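You operate a simulated robot arm through the tools that you are given. There is no shell and no other tool. Be economical: measure what you need, move in short steps, check, and stop when the job is done.

You run a simulated two-armed robot. Do the job below in one go: nothing can be reset, and whatever is moved stays where it is left.

Task
Pick up the white tin that says "sealer" from the top of the wooden cabinet with one hand, pass it to the other hand and put it on the ledge of the white floor box. Set down upright: white tin.

The check looks at the end state, three seconds after you hand in, the way a careful person would. Anything else that was tipped, shoved, dropped, spilled or broken makes it a failure.

Robot
Two 6-joint arms with two-finger grippers on one trunk, on a base that drives. Base frame: it is fixed to the floor where the robot stands at the start and does not move with it; the origin is under the middle of the robot, x ahead of it, y to its left, z up; the surface under the hand at the start is at about z = 0.7. Lengths are in m, angles in rad, forces in N, time in s.
The left shoulder is at the start at [0.03, 0.178, 0.888], the right one opposite. With the tool pointing down near the work surface each hand reaches from about 0.46 to 0.84 m from the robot's upright axis, wherever it stands, measured 20 degrees to its own side. Places, roughly: ledge of the white floor box (24x26 cm) [-3.84, 1.88, 0.56]. Payload 2.54 kg a hand.
The tool frame of a hand sits at the grasp point between the pads (the TCP): z along the fingers, y along the line on which they close. The tips reach 0.03 m beyond it. Largest opening 0.116 m; the body of the gripper starts 0.095 m behind the TCP.
Orientation is that of the tool frame in the base frame, as a unit quaternion [w, x, y, z]. With the fingers straight down and closing along the base's y, the tool's x points along the base's -x, its y along +y and its z along -z.

Tools
- The arms move only by the tool apply_moves. It takes "left_moves", "right_moves" or both (then of equal length, played together; a hand with none holds still); each is a list of rows, each a list of 3 entries, a list of its own where there are three numbers: the turn, a rotation vector about the base's x, y, z in units of 5 degrees (1.0 is 5 degrees), then the shift along the base's x, y, z in units of 30 mm (1.0 is 30 mm), then the gripper command, from -1 (shut) to 1 (fully open), values between in proportion. In form: [[[rx, ry, rz], [tx, ty, tz], gripper], ...]. A call has 1 to 10 rows; each row shifts and turns the commanded pose from where the row before left it. A call with a number of a shift or a turn outside -1 to 1 is refused whole. A row lasts 0.2 s, in which the tool goes at most 0.05 m and 0.15 rad; a call with a longer step from one row to the next is refused whole, and so is a gripper value outside its range. A pose out of reach is approached as far as the arm can. The call stops where the force on the tool passes 40 N (or 10 N more than at its start, if that is more) or the arm is blocked; 0.2 s more then pass. The fingers move at their own pace (about 0.153 m/s each) and stop on an object; they squeeze with about 20 N. The grip force told is the motor's: it shows also when the fingers shut on nothing. Time passes only in rows, and 0.2 s behind the last, so rows that do not move let the fingers close. It gives the time, the measured TCP pose, the force on the tool (base axes), the opening and the grip force at its end, in the units of the frame above (readings bear some noise), with the torque about the TCP (base axes, N m) and any sound that the robot's microphone picked up.
- Cameras (640 x 400 px; columns grow to the right, rows downward): "scene" is now at [0.0408, -0.0302, 1.6083]; the picture's right is [-0.38, -0.92, 0.00], its down [-0.71, 0.30, -0.64] and it looks along [0.59, -0.24, -0.77] (base axes); focal length 272 px, centre (320, 200). "left" rides on the left gripper at [0.069, 0.015, -0.122] in its tool frame; the picture's right is [-0.21, 0.98, 0.00], its down [-0.83, -0.18, -0.53] and it looks along [-0.52, -0.11, 0.85] (tool axes); focal length 251 px, centre (320, 200). "right" rides on the right gripper at [0.069, -0.015, -0.122] in its tool frame; the picture's right is [0.21, 0.98, 0.00], its down [-0.83, 0.18, -0.53] and it looks along [-0.52, 0.11, 0.85] (tool axes); focal length 251 px, centre (320, 200). There is no depth. A picture from a camera that has moved, and an enlarged one, comes with that camera's place and axes in the base frame and with its lens.
- snapshot(camera): a new picture of that camera. No time passes.
- move_column(by): slides the trunk up (or, below 0, down) by that many m; the arms and the scene camera ride with it, the base frame stays. It gives what a move gives, with no picture.
- steer(legs): drives the robot by 1 to 6 legs, each [ahead, left, turn to the left] in m, m and rad, along the robot's own axes; the way and the turn of a leg run together, so that a leg with both is an arc; at most 1.5 m and 3.142 rad a leg. The arms and the cameras ride along, it lands a little off, and it stops where it bumps. It gives what a move gives.
- aim_head(pan, tilt): turns the head with the scene camera to pan (to the left, within 2.496 rad either way) and tilt (down, from -0.506 to 1.204), counted from straight ahead of the robot. It gives what a move gives.
- enlarge(camera, box): a new picture of the part [left, top, right, bottom] of that camera's present view, enlarged. No time passes.
- finish_job(): hands the job in; it is judged then, once.

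Go step by step. Nothing tells you exact positions but the pictures and the camera data: compare them with the known pose of the tool, close in by small moves and look again before you grip or let go. The budget is 120 turns and 108 pictures, counting those below and the enlarged ones. Unless the task says otherwise, let go and move clear before handing in, and close with one line.

The tools are called after ">>>" as name(argument=value, ...) on one line, values as JSON. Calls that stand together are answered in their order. apply_moves: Moves the arms, as the interface text tells. Its arguments: {"type":"object","properties":{"left_moves":{"type":"array"},"right_moves":{"type":"array"}},"required":[]} The other tools are called the same way: move_column (by) slides the trunk up or down; steer (legs) drives the base; aim_head (pan, tilt) turns the head that bears the scene camera; snapshot (camera) takes a picture; enlarge (camera, box) takes an enlarged picture of a part of a camera's view; finish_job () hands the job in.

At the start:

```text
time: 0.0
left_tool_pos: [0.5266, 0.0584, 0.9468]
left_tool_rot: [0.0, 0.0, 1.0, -0.001]
left_contact_force: [-0.4, 0.0, 0.1]
left_wrist_torque: [0.0, 0.0, -0.01]
left_width: 0.1162
left_grip_force: 0.1
right_tool_pos: [0.493, -0.343, 0.9814]
right_tool_rot: [0.0, 0.0, 1.0, 0.001]
right_contact_force: [0.1, -1.2, 0.2]
right_wrist_torque: [0.0, -0.02, 0.01]
right_width: 0.1162
right_grip_force: 0.1
trunk travel left (down, up): [-0.1, 0.44]
robot x, y, heading: [-0.0003, 0.001, 0.0]
head pan, tilt: [-0.394, 0.883]
```

scene: 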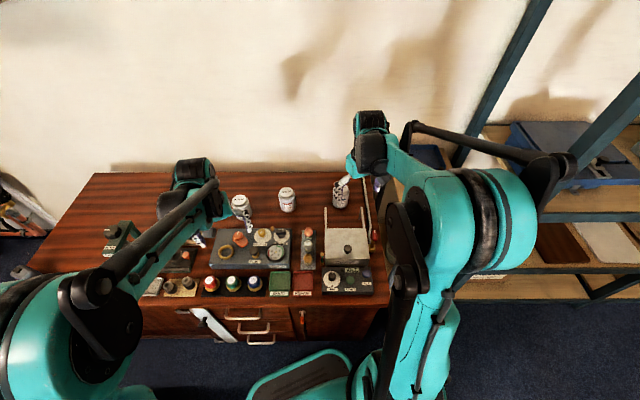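
right: 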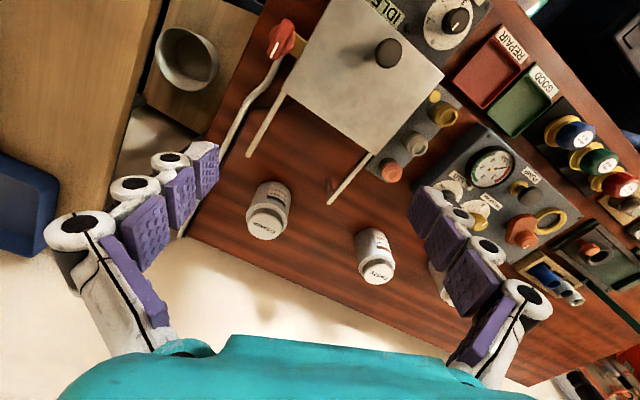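
left: 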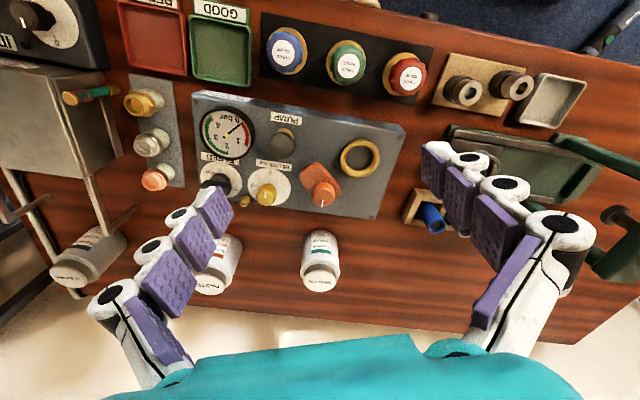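

I see a wooden cabinet with several white tins at its far side. I need to read the labels first.

>>> enlarge(camera="right", box=[220, 160, 420, 300])

>>> enlarge(camera="left", box=[180, 210, 370, 310])

>>> enlarge(camera="scene", box=[220, 160, 380, 260])

```text
2.86 times, centred on (320, 230) of right
camera zoom: at [0.4237, -0.3586, 1.1052], right [-0.21, 0.98, 0.0], down [0.83, 0.18, 0.53], along [0.52, 0.11, -0.85], focal length 718 px, centre (320, 114)
```

zoom: 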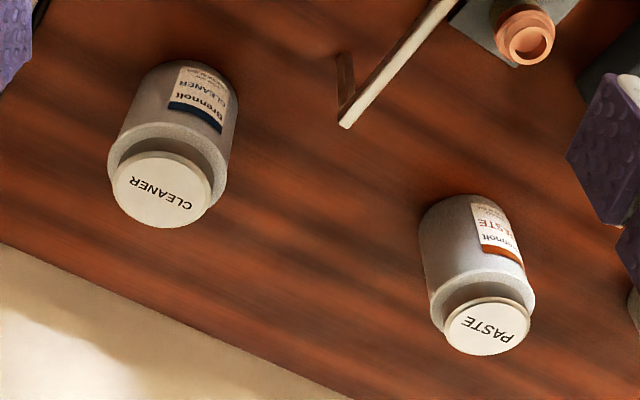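

```text
3.37 times, centred on (275, 260) of left
camera zoom: at [0.4586, 0.0738, 1.0683], right [0.21, 0.98, 0.0], down [0.83, -0.18, 0.53], along [0.52, -0.11, -0.85], focal length 847 px, centre (472, -2)
```

zoom: 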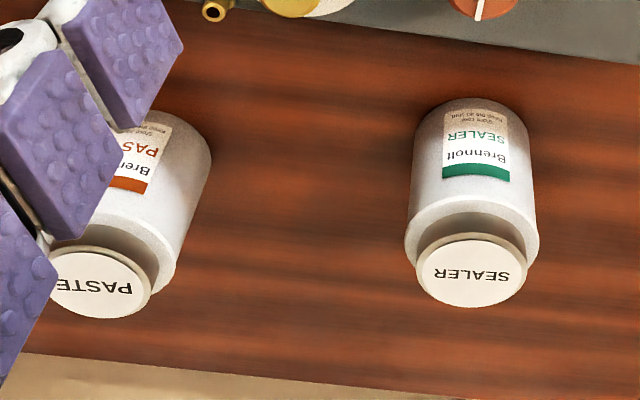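

```text
4.00 times, centred on (300, 210) of scene
camera zoom: at [0.0408, -0.0302, 1.6083], right [-0.38, -0.92, 0.0], down [-0.71, 0.3, -0.64], along [0.59, -0.24, -0.77], focal length 1088 px, centre (400, 160)
```

zoom: 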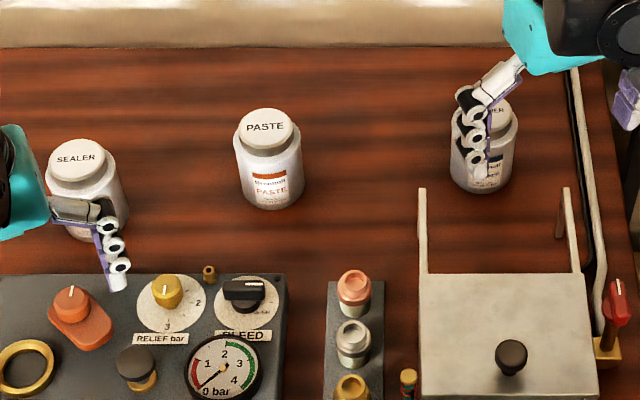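

The SEALER tin is the leftmost one, with its centre near (0.787, 0.005) and its top near z 0.785. Before I choose grasps, I'll look toward the destination.

>>> aim_head(pan=2.49, tilt=0.25)

>>> snapshot(camera="scene")

>>> enlarge(camera="scene", box=[160, 120, 360, 245])

```text
time: 2.5
left_tool_pos: [0.5266, 0.0587, 0.947]
left_tool_rot: [0.0, 0.0, 1.0, 0.0]
left_contact_force: [0.7, -0.7, -0.5]
left_wrist_torque: [-0.02, -0.03, 0.02]
left_width: 0.1158
left_grip_force: 0.0
right_tool_pos: [0.4943, -0.3435, 0.9813]
right_tool_rot: [0.0, 0.0, 1.0, 0.0]
right_contact_force: [1.1, 1.4, -0.7]
right_wrist_torque: [-0.01, 0.01, 0.01]
right_width: 0.1159
right_grip_force: 0.0
trunk travel left (down, up): [-0.1, 0.44]
robot x, y, heading: [0.0005, 0.0003, 0.002]
head pan, tilt: [2.491, 0.25]
```

```text
101 pictures are left
camera scene: at [-0.1041, 0.0558, 1.664], right [0.61, 0.8, 0.0], down [0.2, -0.15, -0.97], along [-0.77, 0.59, -0.25], focal length 272 px, centre (320, 200)
```

scene: 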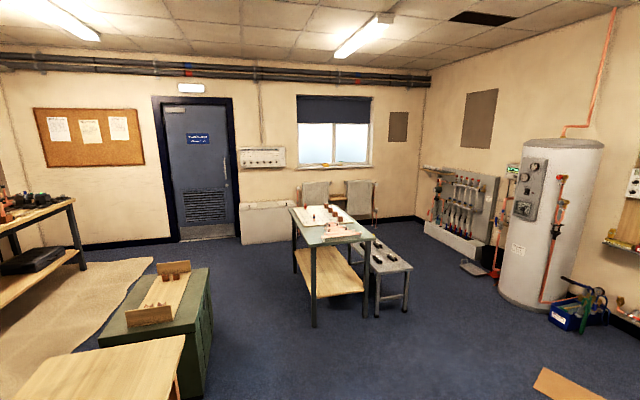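

```text
3.20 times, centred on (260, 182) of scene
camera zoom: at [-0.1041, 0.0558, 1.664], right [0.61, 0.8, 0.0], down [0.2, -0.15, -0.97], along [-0.77, 0.59, -0.25], focal length 871 px, centre (512, 256)
```

zoom: 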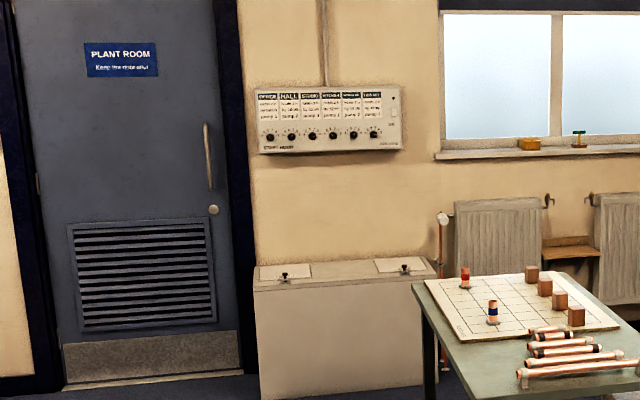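

The destination is the white box by the door, and the way there runs between a green cabinet and a table. I'll bring the left hand above the sealer tin while staying high, then look again.

>>> apply_moves(left_moves=[[[0, 0, 0], [0.95, -0.2, 0], 1], [[0, 0, 0], [0.95, -0.2, 0], 1], [[0, 0, 0], [0.95, -0.2, 0], 1], [[0, 0, 0], [0.95, -0.2, 0], 1], [[0, 0, 0], [0.95, -0.2, 0], 1], [[0, 0, 0], [0.95, -0.2, 0], 1], [[0, 0, 0], [0.95, -0.2, 0], 1], [[0, 0, 0], [0.95, -0.2, 0], 1], [[0, 0, 0], [0.95, -0.2, 0], 1]])

>>> aim_head(pan=0.0, tilt=0.75)

>>> snapshot(camera="left")

>>> snapshot(camera="scene")

```text
time: 4.5
left_tool_pos: [0.7749, 0.0073, 0.9451]
left_tool_rot: [0.0, 0.0, 1.0, 0.0]
left_contact_force: [-0.5, 0.5, 0.4]
left_wrist_torque: [-0.01, -0.01, 0.02]
left_width: 0.1158
left_grip_force: 0.1
left hand out of reach, approached as far as the arm can: row 9
right_tool_pos: [0.4945, -0.3444, 0.9828]
right_tool_rot: [0.0, 0.0, 1.0, 0.0]
right_contact_force: [0.4, 0.1, 0.4]
right_wrist_torque: [0.02, -0.03, -0.05]
right_width: 0.1157
right_grip_force: 0.1
trunk travel left (down, up): [-0.1, 0.44]
robot x, y, heading: [-0.0007, -0.0011, 0.001]
head pan, tilt: [2.491, 0.25]
```

```text
time: 6.8
left_tool_pos: [0.7752, 0.0075, 0.9449]
left_tool_rot: [0.0, 0.0, 1.0, 0.0]
left_contact_force: [-0.1, -1.0, -0.2]
left_wrist_torque: [0.01, 0.0, -0.01]
left_width: 0.1163
left_grip_force: 0.1
right_tool_pos: [0.4939, -0.3435, 0.9826]
right_tool_rot: [-0.001, -0.001, 1.0, 0.0]
right_contact_force: [-0.1, -0.5, 0.3]
right_wrist_torque: [-0.01, -0.01, -0.01]
right_width: 0.1158
right_grip_force: 0.0
trunk travel left (down, up): [-0.1, 0.44]
robot x, y, heading: [-0.0013, -0.0003, -0.003]
head pan, tilt: [0.0, 0.75]
```

```text
99 pictures are left
camera left: at [0.7077, 0.0229, 1.0665], right [0.21, 0.98, 0.0], down [0.83, -0.18, 0.53], along [0.52, -0.11, -0.85], focal length 251 px, centre (320, 200)
```

left: 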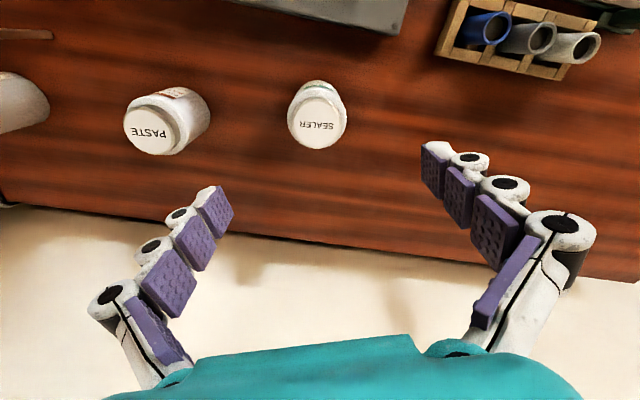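

```text
98 pictures are left
camera scene: at [0.0532, -0.0008, 1.6188], right [0.0, -1.0, 0.0], down [-0.68, 0.0, -0.73], along [0.73, 0.0, -0.68], focal length 272 px, centre (320, 200)
```

scene: 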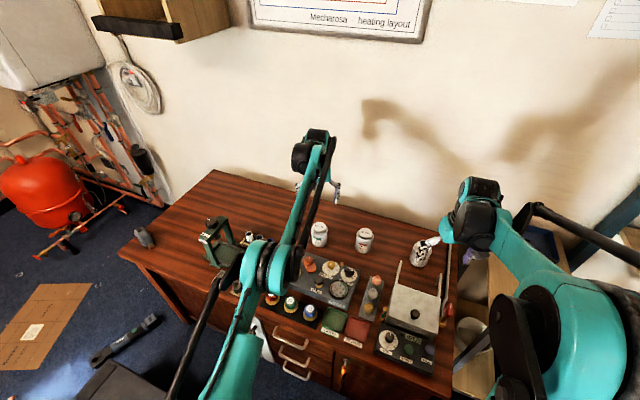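

The tin's centre comes out near (0.776, 0.004), nearly under the hand. I'll descend partway and check.

>>> apply_moves(left_moves=[[[0, 0, 0], [0, -0.1, -1], 1], [[0, 0, 0], [0, 0, -1], 1], [[0, 0, 0], [0, 0, -1], 1], [[0, 0, 0], [0, 0, -1], 1]])

>>> snapshot(camera="left")

>>> enlarge(camera="scene", box=[260, 180, 400, 270])

```text
time: 7.8
left_tool_pos: [0.7742, 0.0035, 0.826]
left_tool_rot: [0.001, 0.0, 1.0, 0.0]
left_contact_force: [-0.4, 0.4, 0.3]
left_wrist_torque: [-0.02, 0.01, -0.01]
left_width: 0.1159
left_grip_force: 0.2
right_tool_pos: [0.4928, -0.3435, 0.9829]
right_tool_rot: [0.0, 0.0, 1.0, 0.0]
right_contact_force: [0.0, 0.2, 0.0]
right_wrist_torque: [0.0, 0.01, -0.02]
right_width: 0.1161
right_grip_force: 0.1
trunk travel left (down, up): [-0.1, 0.44]
robot x, y, heading: [-0.0021, 0.0011, -0.001]
head pan, tilt: [0.0, 0.75]
```

```text
97 pictures are left
camera left: at [0.7062, 0.0192, 0.947], right [0.21, 0.98, 0.0], down [0.83, -0.18, 0.53], along [0.52, -0.11, -0.85], focal length 251 px, centre (320, 200)
```

left: 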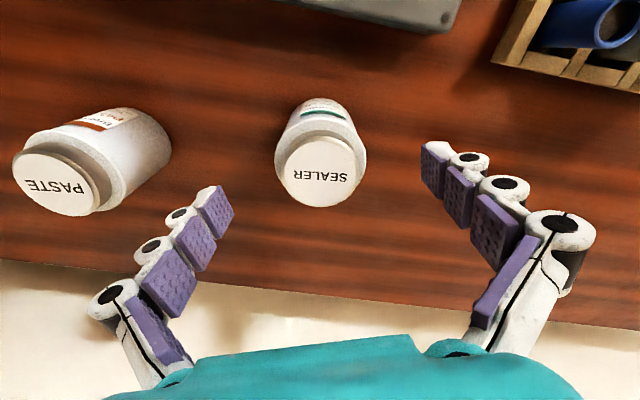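

```text
4.44 times, centred on (330, 225) of scene
camera zoom: at [0.0537, -0.0008, 1.6188], right [0.0, -1.0, 0.0], down [-0.68, 0.0, -0.73], along [0.73, 0.0, -0.68], focal length 1209 px, centre (276, 89)
```

zoom: 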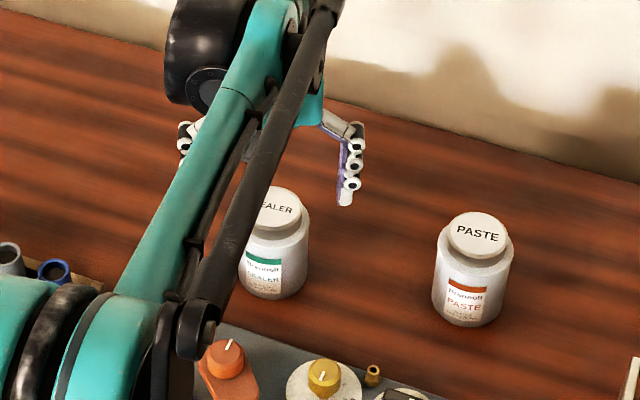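

The lid centre is near (0.778, 0.003), so the hand is well aligned. I'll go down to TCP z ≈ 0.752 and close.

>>> apply_moves(left_moves=[[[0, 0, 0], [0.12, 0, -0.9], 1], [[0, 0, 0], [0, 0, -0.8], 1], [[0, 0, 0], [0, 0, -0.77], 1], [[0, 0, 0], [0, 0, 0], 1]])

>>> snapshot(camera="left")

>>> enlarge(camera="right", box=[320, 160, 480, 320])

```text
time: 8.8
left_tool_pos: [0.7753, 0.0057, 0.7511]
left_tool_rot: [0.002, 0.001, 1.0, 0.0]
left_contact_force: [0.3, 0.7, 0.2]
left_wrist_torque: [0.01, 0.02, -0.02]
left_width: 0.1161
left_grip_force: 0.1
right_tool_pos: [0.4927, -0.3428, 0.9825]
right_tool_rot: [0.0, -0.001, 1.0, 0.0]
right_contact_force: [-0.5, -0.7, 0.5]
right_wrist_torque: [0.01, 0.03, 0.02]
right_width: 0.1157
right_grip_force: 0.0
trunk travel left (down, up): [-0.1, 0.44]
robot x, y, heading: [-0.0015, -0.0013, 0.002]
head pan, tilt: [0.0, 0.75]
```

```text
95 pictures are left
camera left: at [0.707, 0.0208, 0.8725], right [0.21, 0.98, 0.0], down [0.82, -0.18, 0.54], along [0.52, -0.12, -0.84], focal length 251 px, centre (320, 200)
```

left: 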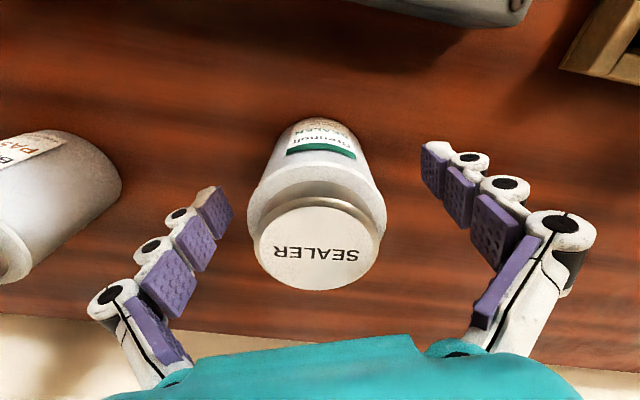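

```text
2.50 times, centred on (400, 240) of right
camera zoom: at [0.4236, -0.3586, 1.1053], right [-0.21, 0.98, 0.0], down [0.83, 0.18, 0.53], along [0.52, 0.11, -0.85], focal length 629 px, centre (120, 100)
```

zoom: 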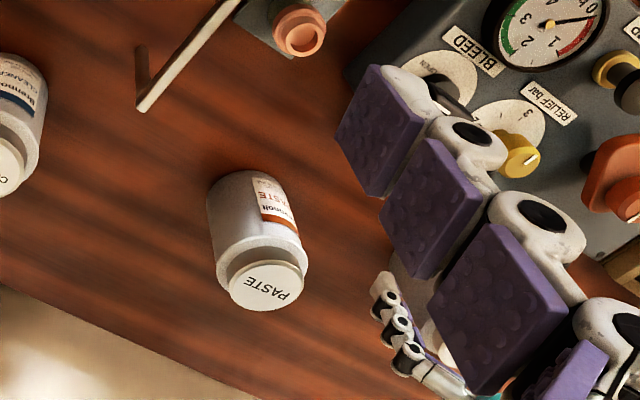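

The lid top is near z 0.80 and the tin is centred between the fingers at about (0.772, 0.006). I'll close the gripper gently, starting slightly higher.

>>> apply_moves(left_moves=[[[0, 0, 0], [-0.08, 0, 0.25], 1], [[0, 0, 0], [0, 0, 0], 0.4], [[0, 0, 0], [0, 0, 0], -1], [[0, 0, 0], [0, 0, 0], -1], [[0, 0, 0], [0, 0, 0], -1]])

>>> snapshot(camera="left")

```text
time: 10.0
left_tool_pos: [0.7734, 0.0029, 0.7594]
left_tool_rot: [0.0, 0.001, 1.0, 0.0]
left_contact_force: [-0.6, -1.5, 0.7]
left_wrist_torque: [-0.19, 0.02, -0.01]
left_width: 0.0652
left_grip_force: 20.5
right_tool_pos: [0.4932, -0.3424, 0.9829]
right_tool_rot: [0.0, 0.0, 1.0, 0.0]
right_contact_force: [-0.4, -1.5, -0.3]
right_wrist_torque: [0.05, -0.02, -0.03]
right_width: 0.1157
right_grip_force: 0.0
trunk travel left (down, up): [-0.1, 0.44]
robot x, y, heading: [0.0024, 0.0044, -0.005]
head pan, tilt: [0.0, 0.75]
```

```text
93 pictures are left
camera left: at [0.7067, 0.0193, 0.8801], right [0.21, 0.98, 0.0], down [0.83, -0.18, 0.53], along [0.52, -0.11, -0.85], focal length 251 px, centre (320, 200)
```

left: 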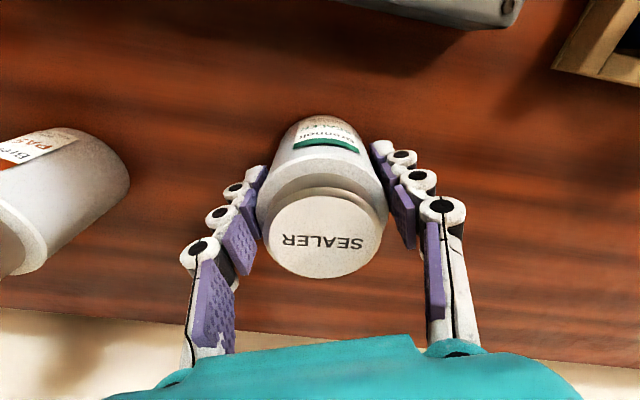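

The tin is gripped at a width of 65 mm. I'll lift it straight up.

>>> apply_moves(left_moves=[[[0, 0, 0], [0, 0, 0.4], -1], [[0, 0, 0], [0, 0, 0.8], -1], [[0, 0, 0], [0, 0, 1], -1], [[0, 0, 0], [0, 0, 1], -1], [[0, 0, 0], [0, 0, 1], -1], [[0, 0, 0], [-0.4, 0, 1], -1], [[0, 0, 0], [-0.8, 0, 1], -1], [[0, 0, 0], [-1, 0, 0.8], -1], [[0, 0, 0], [-1, 0, 0.5], -1], [[0, 0, 0], [-0.8, 0, 0], -1]])

>>> snapshot(camera="left")

>>> snapshot(camera="scene")

```text
time: 12.2
left_tool_pos: [0.6529, 0.0047, 0.9827]
left_tool_rot: [-0.001, 0.0, 1.0, 0.0]
left_contact_force: [0.1, -0.8, -3.1]
left_wrist_torque: [-0.01, 0.02, 0.01]
left_width: 0.0651
left_grip_force: 20.3
right_tool_pos: [0.492, -0.3436, 0.9817]
right_tool_rot: [0.0, 0.0, 1.0, 0.0]
right_contact_force: [0.0, -0.9, 0.0]
right_wrist_torque: [0.02, -0.01, 0.03]
right_width: 0.1161
right_grip_force: 0.0
trunk travel left (down, up): [-0.1, 0.44]
robot x, y, heading: [-0.0001, -0.0007, -0.001]
head pan, tilt: [0.0, 0.75]
```

```text
92 pictures are left
camera left: at [0.5849, 0.0197, 1.1044], right [0.21, 0.98, 0.0], down [0.83, -0.18, 0.53], along [0.52, -0.11, -0.85], focal length 251 px, centre (320, 200)
```

left: 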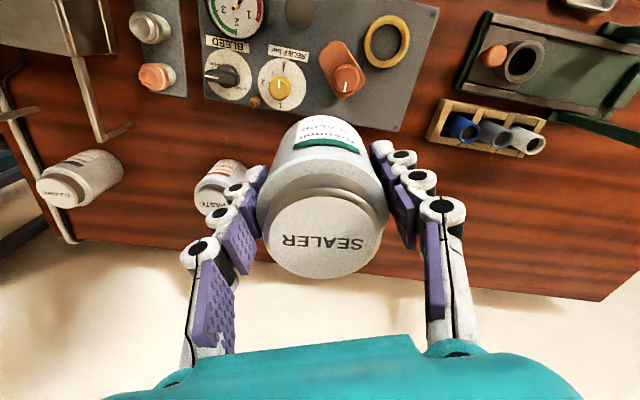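

```text
91 pictures are left
camera scene: at [0.0527, -0.0007, 1.6188], right [0.0, -1.0, 0.0], down [-0.68, 0.0, -0.73], along [0.73, 0.0, -0.68], focal length 272 px, centre (320, 200)
```

scene: 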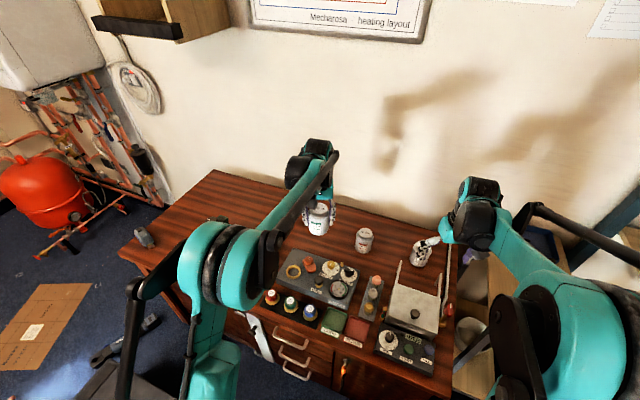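

The tin is securely held and upright. Before I back up, I'll check what is behind the robot.

>>> aim_head(pan=2.49, tilt=0.8)

>>> snapshot(camera="scene")

>>> aim_head(pan=-2.49, tilt=0.8)

>>> snapshot(camera="scene")

>>> aim_head(pan=1.3, tilt=0.8)

>>> snapshot(camera="scene")

```text
time: 14.4
left_tool_pos: [0.6543, 0.0036, 0.9825]
left_tool_rot: [0.0, 0.0, 1.0, 0.0]
left_contact_force: [-1.0, 0.0, -2.5]
left_wrist_torque: [-0.01, 0.03, 0.02]
left_width: 0.0652
left_grip_force: 20.4
right_tool_pos: [0.494, -0.3428, 0.9823]
right_tool_rot: [0.0, 0.0, 1.0, 0.0]
right_contact_force: [0.5, -0.4, 0.2]
right_wrist_torque: [0.04, -0.02, 0.01]
right_width: 0.1157
right_grip_force: 0.1
trunk travel left (down, up): [-0.1, 0.44]
robot x, y, heading: [0.0027, -0.0011, 0.002]
head pan, tilt: [2.491, 0.799]
```

```text
90 pictures are left
camera scene: at [-0.0936, 0.0481, 1.6149], right [0.61, 0.8, 0.0], down [0.57, -0.43, -0.7], along [-0.55, 0.42, -0.72], focal length 272 px, centre (320, 200)
```

scene: 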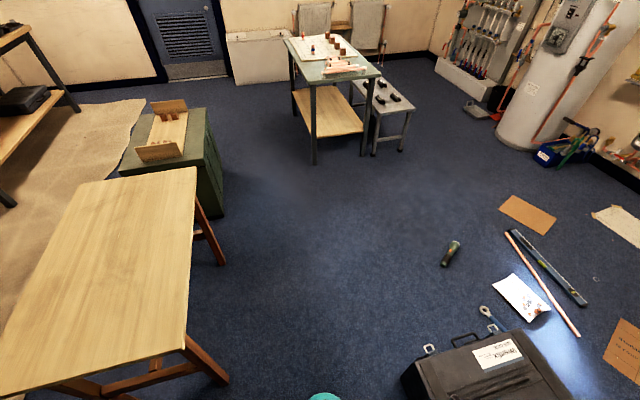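

```text
time: 18.4
left_tool_pos: [0.6531, 0.0043, 0.9833]
left_tool_rot: [0.0, 0.0, 1.0, 0.0]
left_contact_force: [-1.1, 0.5, -2.2]
left_wrist_torque: [0.0, 0.01, 0.01]
left_width: 0.0651
left_grip_force: 19.6
right_tool_pos: [0.4937, -0.3433, 0.9826]
right_tool_rot: [0.0, 0.0, 1.0, -0.001]
right_contact_force: [-0.4, -0.3, -0.5]
right_wrist_torque: [-0.02, -0.02, -0.01]
right_width: 0.1161
right_grip_force: 0.0
trunk travel left (down, up): [-0.1, 0.44]
robot x, y, heading: [-0.0027, 0.0002, -0.001]
head pan, tilt: [-2.491, 0.799]
```

```text
89 pictures are left
camera scene: at [-0.0936, -0.0497, 1.6149], right [-0.61, 0.8, 0.0], down [0.57, 0.43, -0.7], along [-0.55, -0.42, -0.72], focal length 272 px, centre (320, 200)
```

scene: 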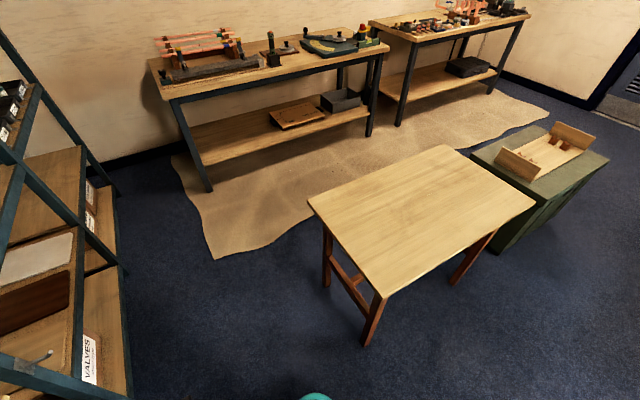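

```text
time: 21.5
left_tool_pos: [0.653, 0.0036, 0.9826]
left_tool_rot: [0.0, 0.0, 1.0, 0.0]
left_contact_force: [0.2, 0.5, -2.9]
left_wrist_torque: [-0.05, -0.01, -0.05]
left_width: 0.065
left_grip_force: 20.4
right_tool_pos: [0.4945, -0.3425, 0.9824]
right_tool_rot: [0.0, 0.0, 1.0, 0.0]
right_contact_force: [0.6, 0.8, 0.0]
right_wrist_torque: [0.02, -0.01, 0.0]
right_width: 0.1161
right_grip_force: 0.0
trunk travel left (down, up): [-0.1, 0.44]
robot x, y, heading: [-0.0002, 0.0001, 0.003]
head pan, tilt: [1.3, 0.799]
```

```text
88 pictures are left
camera scene: at [-0.0079, 0.0769, 1.6149], right [0.96, -0.27, 0.0], down [-0.19, -0.69, -0.7], along [0.19, 0.67, -0.72], focal length 272 px, centre (320, 200)
```

scene: 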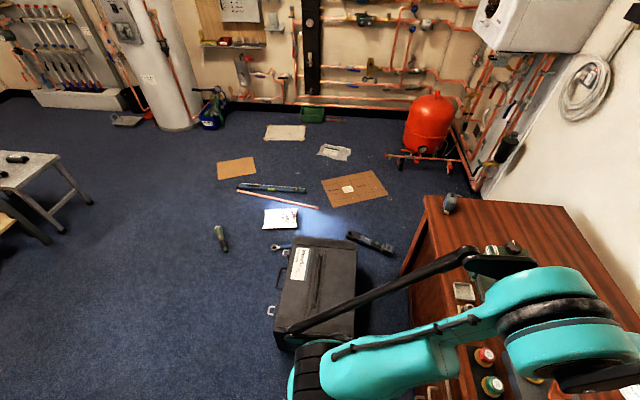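

The toolbox is on the left and the wooden table is behind on the right. A corridor about 0.85 m wide runs between them in the direction (-0.92, 0.38). I'll back into the corridor centre and then turn to face along it.

>>> steer(legs=[[-0.25, 0.16, 0]])

>>> steer(legs=[[0, 0, 1.375], [0, 0, 1.375]])

>>> aim_head(pan=0, tilt=0.75)

>>> snapshot(camera="scene")

```text
time: 23.5
left_tool_pos: [0.4004, 0.1669, 0.9819]
left_tool_rot: [0.001, 0.0, 1.0, 0.0]
left_contact_force: [-1.4, -0.8, -2.1]
left_wrist_torque: [-0.02, -0.01, 0.0]
left_width: 0.0654
left_grip_force: 20.2
right_tool_pos: [0.2416, -0.1797, 0.9835]
right_tool_rot: [0.0, 0.0, 1.0, 0.0]
right_contact_force: [0.0, 0.3, 0.1]
right_wrist_torque: [-0.05, -0.04, 0.01]
right_width: 0.1161
right_grip_force: 0.1
trunk travel left (down, up): [-0.1, 0.44]
robot x, y, heading: [-0.2527, 0.1624, 0.001]
head pan, tilt: [1.3, 0.799]
```

```text
time: 30.7
left_tool_pos: [-0.8577, 0.4082, 0.9823]
left_tool_rot: [0.0, 0.981, -0.194, 0.0]
left_contact_force: [-0.5, -0.5, -3.1]
left_wrist_torque: [0.02, -0.01, 0.01]
left_width: 0.0649
left_grip_force: 20.7
right_tool_pos: [-0.5777, 0.6676, 0.9829]
right_tool_rot: [0.001, 0.981, -0.193, 0.0]
right_contact_force: [0.8, 1.0, 0.0]
right_wrist_torque: [-0.03, -0.04, 0.01]
right_width: 0.1161
right_grip_force: 0.0
trunk travel left (down, up): [-0.1, 0.44]
robot x, y, heading: [-0.2514, 0.1646, 2.754]
head pan, tilt: [1.3, 0.799]
```

```text
time: 32.2
left_tool_pos: [-0.8573, 0.407, 0.984]
left_tool_rot: [0.0, 0.981, -0.194, 0.0]
left_contact_force: [-0.2, -0.7, -3.0]
left_wrist_torque: [-0.05, -0.02, -0.02]
left_width: 0.0652
left_grip_force: 20.0
right_tool_pos: [-0.5791, 0.668, 0.9821]
right_tool_rot: [0.001, 0.981, -0.194, 0.0]
right_contact_force: [-0.3, -0.1, 0.7]
right_wrist_torque: [0.0, -0.01, 0.01]
right_width: 0.1158
right_grip_force: 0.2
trunk travel left (down, up): [-0.1, 0.44]
robot x, y, heading: [-0.2506, 0.1617, 2.753]
head pan, tilt: [0.0, 0.75]
```

```text
87 pictures are left
camera scene: at [-0.3013, 0.1822, 1.6188], right [0.38, 0.93, 0.0], down [0.63, -0.26, -0.73], along [-0.68, 0.28, -0.68], focal length 272 px, centre (320, 200)
```

scene: 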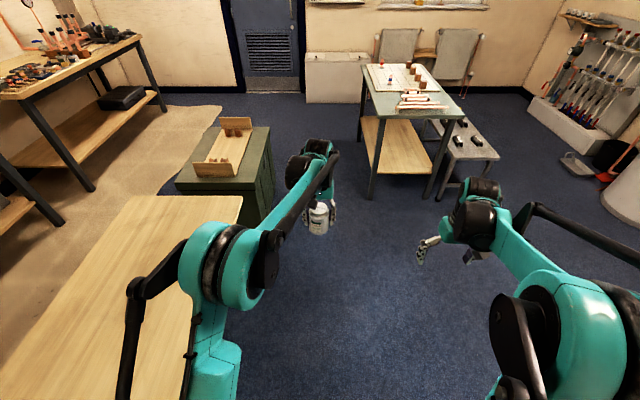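

The robot now faces along the corridor and the area in front is open floor. For the handover I'll yaw the left hand by -50° and pitch the right hand up toward forward, then look.

>>> apply_moves(left_moves=[[[0, 0, -1], [0.184, 0.011, 0], -1], [[0, 0, -1], [0.184, 0.011, 0], -1], [[0, 0, -1], [0.184, 0.011, 0], -1], [[0, 0, -1], [0.184, 0.011, 0], -1], [[0, 0, -1], [0.184, 0.011, 0], -1], [[0, 0, -1], [0.184, 0.011, 0], -1], [[0, 0, -1], [0.184, 0.011, 0], -1], [[0, 0, -1], [0.184, 0.011, 0], -1], [[0, 0, -1], [0.184, 0.011, 0], -1], [[0, 0, -1], [0.184, 0.011, 0], -1]], right_moves=[[[0.38, 0.925, 0], [0, 0, 0], 1], [[0.38, 0.925, 0], [0, 0, 0], 1], [[0.38, 0.925, 0], [0, 0, 0], 1], [[0.38, 0.925, 0], [0, 0, 0], 1], [[0.38, 0.925, 0], [0, 0, 0], 1], [[0.38, 0.925, 0], [0, 0, 0], 1], [[0.38, 0.925, 0], [0, 0, 0], 1], [[0.38, 0.925, 0], [0, 0, 0], 1], [[0.38, 0.925, 0], [0, 0, 0], 1], [[0.38, 0.925, 0], [0, 0, 0], 1]])

>>> snapshot(camera="scene")

```text
time: 34.4
left_tool_pos: [-0.8027, 0.4102, 0.9831]
left_tool_rot: [0.001, 0.808, -0.59, 0.001]
left_contact_force: [0.1, -0.7, -2.3]
left_wrist_torque: [0.01, 0.03, -0.01]
left_width: 0.0651
left_grip_force: 20.1
right_tool_pos: [-0.5772, 0.6679, 0.9814]
right_tool_rot: [-0.082, 0.889, -0.177, -0.415]
right_contact_force: [-0.4, -0.7, 0.0]
right_wrist_torque: [0.0, 0.0, 0.0]
right_width: 0.1162
right_grip_force: 0.1
trunk travel left (down, up): [-0.1, 0.44]
robot x, y, heading: [-0.2547, 0.1615, 2.751]
head pan, tilt: [0.0, 0.75]
```

```text
86 pictures are left
camera scene: at [-0.301, 0.1824, 1.6188], right [0.38, 0.93, 0.0], down [0.63, -0.26, -0.73], along [-0.68, 0.28, -0.68], focal length 272 px, centre (320, 200)
```

scene: 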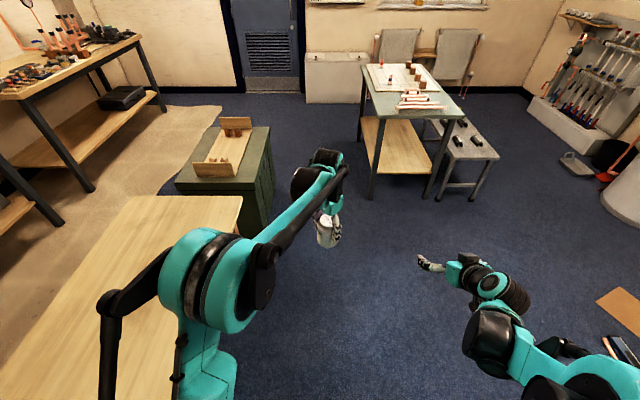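

Both hands followed. I'll finish the right hand's pitch to 60° and then yaw it 40° to the left.

>>> apply_moves(right_moves=[[[0.38, 0.925, 0], [0, 0, 0], 1], [[0.38, 0.925, 0], [0, 0, 0], 1], [[0, 0, 1], [0, 0, 0], 1], [[0, 0, 1], [0, 0, 0], 1], [[0, 0, 1], [0, 0, 0], 1], [[0, 0, 1], [0, 0, 0], 1], [[0, 0, 1], [0, 0, 0], 1], [[0, 0, 1], [0, 0, 0], 1], [[0, 0, 1], [0, 0, 0], 1], [[0, 0, 1], [0, 0, 0], 1]])

>>> snapshot(camera="right")

>>> snapshot(camera="scene")

```text
time: 36.6
left_tool_pos: [-0.8025, 0.4096, 0.9846]
left_tool_rot: [-0.001, 0.808, -0.589, 0.0]
left_contact_force: [0.3, 0.8, -2.5]
left_wrist_torque: [-0.03, -0.02, 0.0]
left_width: 0.0649
left_grip_force: 19.8
right_tool_pos: [-0.5773, 0.6665, 0.9816]
right_tool_rot: [0.076, 0.856, 0.133, -0.494]
right_contact_force: [-0.2, 0.2, 0.0]
right_wrist_torque: [-0.02, 0.0, 0.03]
right_width: 0.116
right_grip_force: 0.0
trunk travel left (down, up): [-0.1, 0.44]
robot x, y, heading: [-0.2537, 0.1641, 2.752]
head pan, tilt: [0.0, 0.75]
```

```text
85 pictures are left
camera right: at [-0.4494, 0.7242, 0.9843], right [0.4, -0.9, -0.19], down [0.1, -0.16, 0.98], along [-0.91, -0.41, 0.03], focal length 251 px, centre (320, 200)
```

right: 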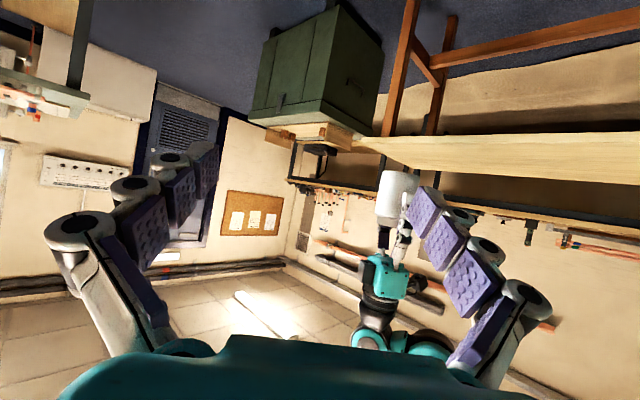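

```text
84 pictures are left
camera scene: at [-0.3014, 0.1828, 1.6188], right [0.38, 0.93, 0.0], down [0.63, -0.26, -0.73], along [-0.68, 0.28, -0.68], focal length 272 px, centre (320, 200)
```

scene: 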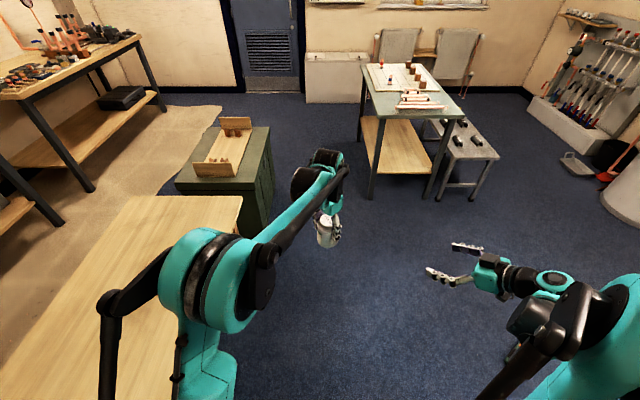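

The tin is held at about (-0.8025, 0.41), with its bottom near z 0.925. I'll move the right hand to a pre-grasp 0.15 m short of it along its approach direction.

>>> apply_moves(right_moves=[[[0, 0, 0], [-0.367, -0.99, -0.09], 1], [[0, 0, 0], [-0.367, -0.99, -0.09], 1], [[0, 0, 0], [-0.367, -0.99, -0.09], 1], [[0, 0, 0], [-0.367, -0.99, -0.09], 1], [[0, 0, 0], [-0.367, -0.99, -0.09], 1], [[0, 0, 0], [-0.367, -0.99, -0.09], 1], [[0, 0, 0], [-0.367, -0.99, -0.09], 1]])

>>> snapshot(camera="right")

>>> snapshot(camera="scene")

>>> snapshot(camera="left")

```text
time: 38.2
left_tool_pos: [-0.8035, 0.4095, 0.9825]
left_tool_rot: [0.0, 0.808, -0.59, 0.001]
left_contact_force: [-1.0, -0.5, -2.4]
left_wrist_torque: [-0.01, -0.01, 0.01]
left_width: 0.0651
left_grip_force: 19.3
right_tool_pos: [-0.6559, 0.459, 0.9647]
right_tool_rot: [0.077, 0.856, 0.134, -0.493]
right_contact_force: [-0.5, -0.1, -0.5]
right_wrist_torque: [-0.01, 0.0, -0.03]
right_width: 0.1159
right_grip_force: 0.0
trunk travel left (down, up): [-0.1, 0.44]
robot x, y, heading: [-0.2495, 0.1605, 2.749]
head pan, tilt: [0.0, 0.75]
```

```text
83 pictures are left
camera right: at [-0.5266, 0.5167, 0.9671], right [0.4, -0.9, -0.19], down [0.1, -0.16, 0.98], along [-0.91, -0.41, 0.03], focal length 251 px, centre (320, 200)
```

right: 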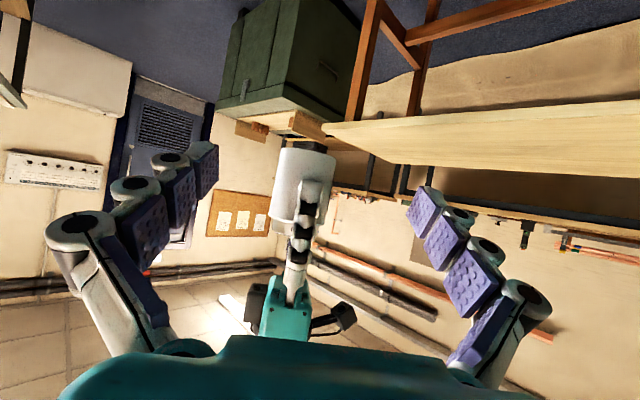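

```text
82 pictures are left
camera scene: at [-0.3015, 0.1815, 1.6188], right [0.38, 0.93, 0.0], down [0.63, -0.26, -0.73], along [-0.68, 0.28, -0.68], focal length 272 px, centre (320, 200)
```

scene: 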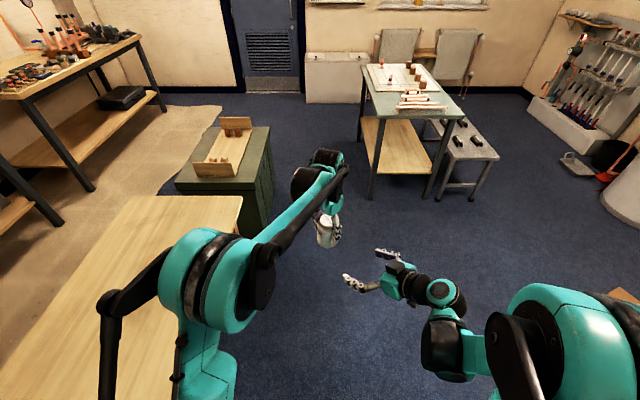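

```text
81 pictures are left
camera left: at [-0.7949, 0.3393, 1.1045], right [-1.0, -0.09, 0.0], down [-0.08, 0.84, 0.53], along [-0.05, 0.53, -0.85], focal length 251 px, centre (320, 200)
```

left: 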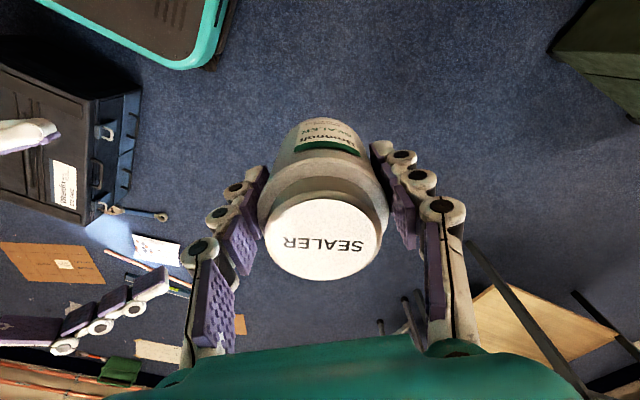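

The alignment looks good, and the right fingers straddle the tin at lower-middle height. I'll advance partway and check.

>>> apply_moves(right_moves=[[[0, 0, 0], [-0.94, -0.31, 0], 1], [[0, 0, 0], [-0.94, -0.31, 0], 1], [[0, 0, 0], [-0.94, -0.31, 0], 1]])

>>> snapshot(camera="right")

>>> snapshot(camera="left")

>>> enlarge(camera="scene", box=[270, 150, 430, 300])

```text
time: 39.0
left_tool_pos: [-0.8035, 0.4099, 0.9823]
left_tool_rot: [0.0, 0.807, -0.59, 0.0]
left_contact_force: [0.8, -0.1, -3.3]
left_wrist_torque: [0.0, -0.03, 0.02]
left_width: 0.065
left_grip_force: 20.5
right_tool_pos: [-0.7407, 0.4307, 0.9635]
right_tool_rot: [0.076, 0.856, 0.132, -0.493]
right_contact_force: [-0.3, -0.4, -0.1]
right_wrist_torque: [0.02, 0.01, 0.0]
right_width: 0.1159
right_grip_force: 0.1
trunk travel left (down, up): [-0.1, 0.44]
robot x, y, heading: [-0.2509, 0.1623, 2.757]
head pan, tilt: [0.0, 0.75]
```

```text
80 pictures are left
camera right: at [-0.6125, 0.4877, 0.9666], right [0.4, -0.9, -0.19], down [0.1, -0.16, 0.98], along [-0.91, -0.41, 0.03], focal length 251 px, centre (320, 200)
```

right: 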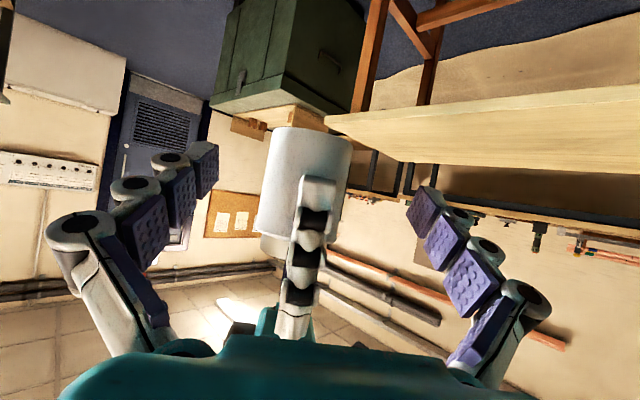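

```text
79 pictures are left
camera left: at [-0.7955, 0.3397, 1.1041], right [-1.0, -0.09, 0.0], down [-0.08, 0.84, 0.53], along [-0.05, 0.53, -0.85], focal length 251 px, centre (320, 200)
```

left: 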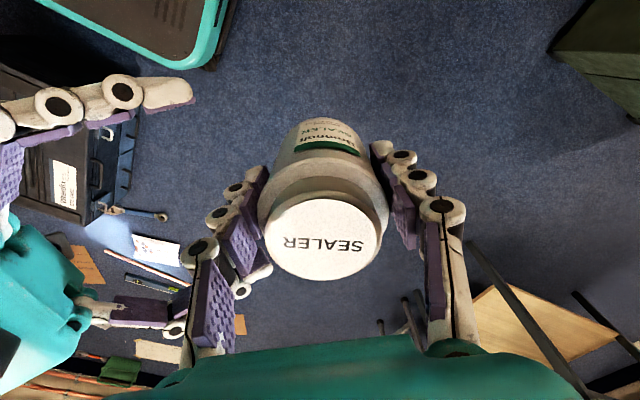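

```text
2.67 times, centred on (350, 225) of scene
camera zoom: at [-0.3024, 0.182, 1.6188], right [0.38, 0.93, 0.0], down [0.63, -0.26, -0.73], along [-0.68, 0.28, -0.68], focal length 726 px, centre (240, 133)
```

zoom: 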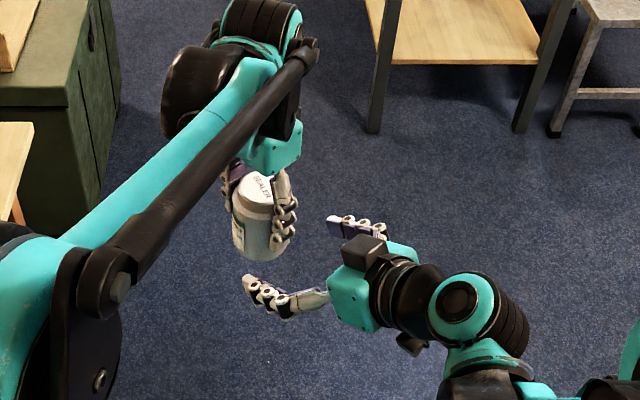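

There is a black block on top of the right gripper, so I'll stop about 15 mm short of the tin's centre to keep clear of the left gripper. I'll advance slowly.

>>> apply_moves(right_moves=[[[0, 0, 0], [-0.55, -0.18, 0], 1], [[0, 0, 0], [-0.5, -0.17, 0], 1], [[0, 0, 0], [-0.4, -0.14, 0], 1]])

>>> snapshot(camera="right")

>>> snapshot(camera="left")

>>> enlarge(camera="scene", box=[270, 150, 430, 300])

```text
time: 39.8
left_tool_pos: [-0.803, 0.4101, 0.9815]
left_tool_rot: [0.0, 0.808, -0.59, 0.0]
left_contact_force: [-0.4, -0.4, -2.9]
left_wrist_torque: [-0.01, 0.01, -0.01]
left_width: 0.065
left_grip_force: 19.8
right_tool_pos: [-0.7816, 0.4173, 0.963]
right_tool_rot: [0.076, 0.856, 0.132, -0.493]
right_contact_force: [0.2, 0.0, -0.6]
right_wrist_torque: [-0.01, 0.01, 0.0]
right_width: 0.116
right_grip_force: 0.0
trunk travel left (down, up): [-0.1, 0.44]
robot x, y, heading: [-0.2517, 0.1583, 2.753]
head pan, tilt: [0.0, 0.75]
```

```text
77 pictures are left
camera right: at [-0.6542, 0.4742, 0.9657], right [0.4, -0.9, -0.19], down [0.1, -0.16, 0.98], along [-0.91, -0.41, 0.03], focal length 251 px, centre (320, 200)
```

right: 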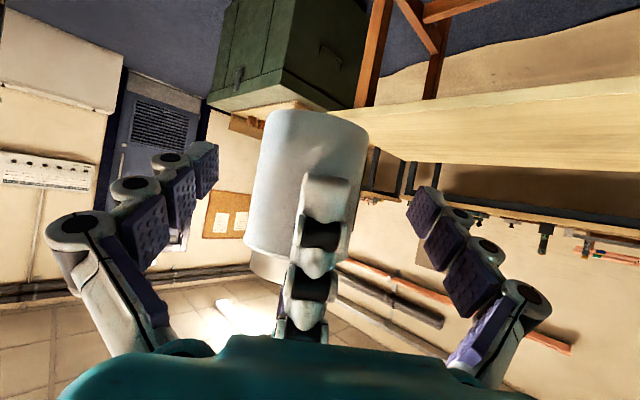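

```text
76 pictures are left
camera left: at [-0.7952, 0.3397, 1.1043], right [-1.0, -0.09, 0.0], down [-0.08, 0.84, 0.53], along [-0.05, 0.53, -0.85], focal length 251 px, centre (320, 200)
```

left: 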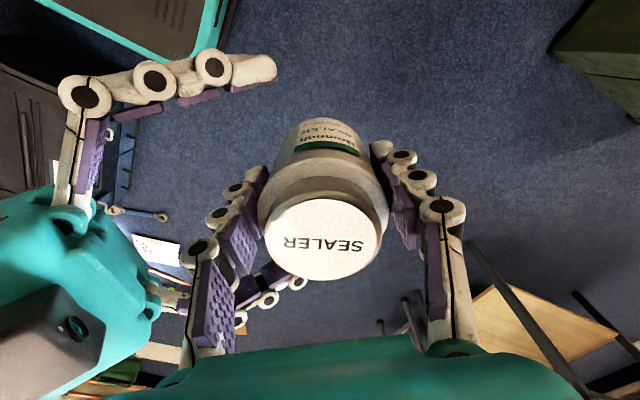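

```text
2.67 times, centred on (350, 225) of scene
camera zoom: at [-0.3019, 0.1821, 1.6188], right [0.38, 0.93, 0.0], down [0.63, -0.26, -0.73], along [-0.68, 0.28, -0.68], focal length 726 px, centre (240, 133)
```

zoom: 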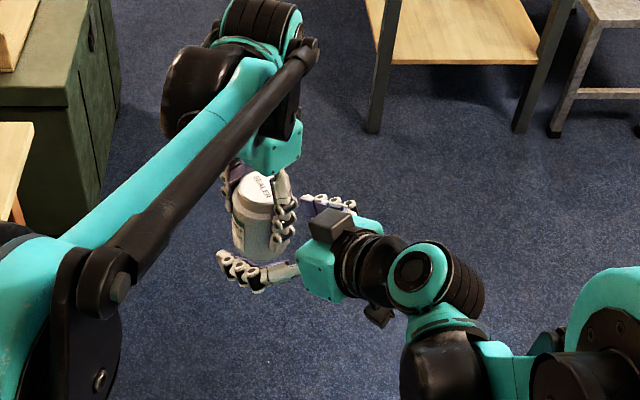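

The fingers bracket the tin well with no contact. I'll creep in another 8 mm and close the right gripper.

>>> apply_moves(right_moves=[[[0, 0, 0], [-0.25, -0.08, 0], 1], [[0, 0, 0], [0, 0, 0], 0.4], [[0, 0, 0], [0, 0, 0], 0.2], [[0, 0, 0], [0, 0, 0], -1], [[0, 0, 0], [0, 0, 0], -1], [[0, 0, 0], [0, 0, 0], -1]])

>>> snapshot(camera="right")

>>> snapshot(camera="left")

```text
time: 41.2
left_tool_pos: [-0.803, 0.4081, 0.9835]
left_tool_rot: [0.002, 0.807, -0.59, 0.0]
left_contact_force: [-5.4, -23.8, -2.4]
left_wrist_torque: [-0.62, 0.08, 0.36]
left_width: 0.0657
left_grip_force: 19.9
right_tool_pos: [-0.7895, 0.4158, 0.963]
right_tool_rot: [0.076, 0.856, 0.133, -0.493]
right_contact_force: [3.2, 24.1, -0.4]
right_wrist_torque: [0.16, 0.0, -0.66]
right_width: 0.0654
right_grip_force: 20.7
trunk travel left (down, up): [-0.1, 0.44]
robot x, y, heading: [-0.2497, 0.1585, 2.754]
head pan, tilt: [0.0, 0.75]
```

```text
74 pictures are left
camera right: at [-0.6612, 0.4725, 0.9655], right [0.4, -0.9, -0.19], down [0.1, -0.16, 0.98], along [-0.91, -0.41, 0.03], focal length 251 px, centre (320, 200)
```

right: 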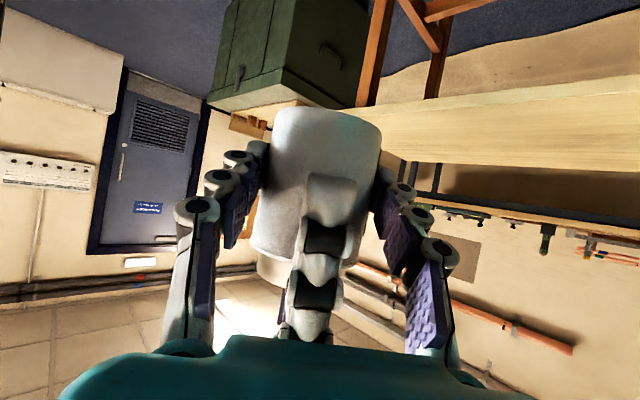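

```text
73 pictures are left
camera left: at [-0.7952, 0.3391, 1.1047], right [-1.0, -0.09, 0.0], down [-0.08, 0.84, 0.53], along [-0.05, 0.53, -0.85], focal length 251 px, centre (320, 200)
```

left: 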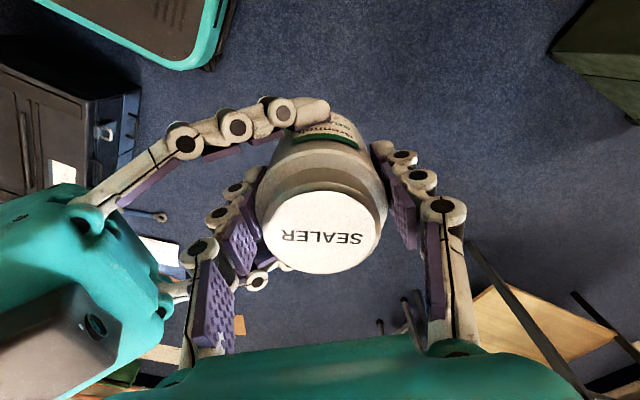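

Both hands hold the tin, but there is about 24 N of lateral pre-load from misalignment. I'll shift the right hand a few mm in +y to relieve it before letting go with the left.

>>> apply_moves(right_moves=[[[0, 0, 0], [0, 0.08, 0], -1], [[0, 0, 0], [0, 0, 0], -1]])

```text
time: 41.8
left_tool_pos: [-0.8033, 0.4104, 0.9837]
left_tool_rot: [0.0, 0.807, -0.59, 0.0]
left_contact_force: [-8.6, -15.3, 3.4]
left_wrist_torque: [-0.62, 0.27, 0.19]
left_width: 0.065
left_grip_force: 20.0
right_tool_pos: [-0.7887, 0.4168, 0.9633]
right_tool_rot: [0.077, 0.856, 0.134, -0.493]
right_contact_force: [8.1, 15.8, -2.6]
right_wrist_torque: [0.33, -0.21, -0.36]
right_width: 0.0654
right_grip_force: 19.9
trunk travel left (down, up): [-0.1, 0.44]
robot x, y, heading: [-0.2519, 0.1642, 2.752]
head pan, tilt: [0.0, 0.75]
```

>>> apply_moves(right_moves=[[[0, 0, 0], [0.05, 0.1, 0], -1], [[0, 0, 0], [0, 0, 0], -1]])

```text
time: 42.4
left_tool_pos: [-0.8025, 0.4116, 0.9842]
left_tool_rot: [-0.002, 0.807, -0.59, 0.0]
left_contact_force: [-2.4, 5.7, 10.9]
left_wrist_torque: [0.15, 0.18, 0.19]
left_width: 0.065
left_grip_force: 19.7
right_tool_pos: [-0.7891, 0.4195, 0.9631]
right_tool_rot: [0.079, 0.856, 0.134, -0.494]
right_contact_force: [2.5, -6.1, -10.8]
right_wrist_torque: [0.1, -0.31, -0.05]
right_width: 0.0655
right_grip_force: 20.1
trunk travel left (down, up): [-0.1, 0.44]
robot x, y, heading: [-0.2532, 0.1646, 2.749]
head pan, tilt: [0.0, 0.75]
```

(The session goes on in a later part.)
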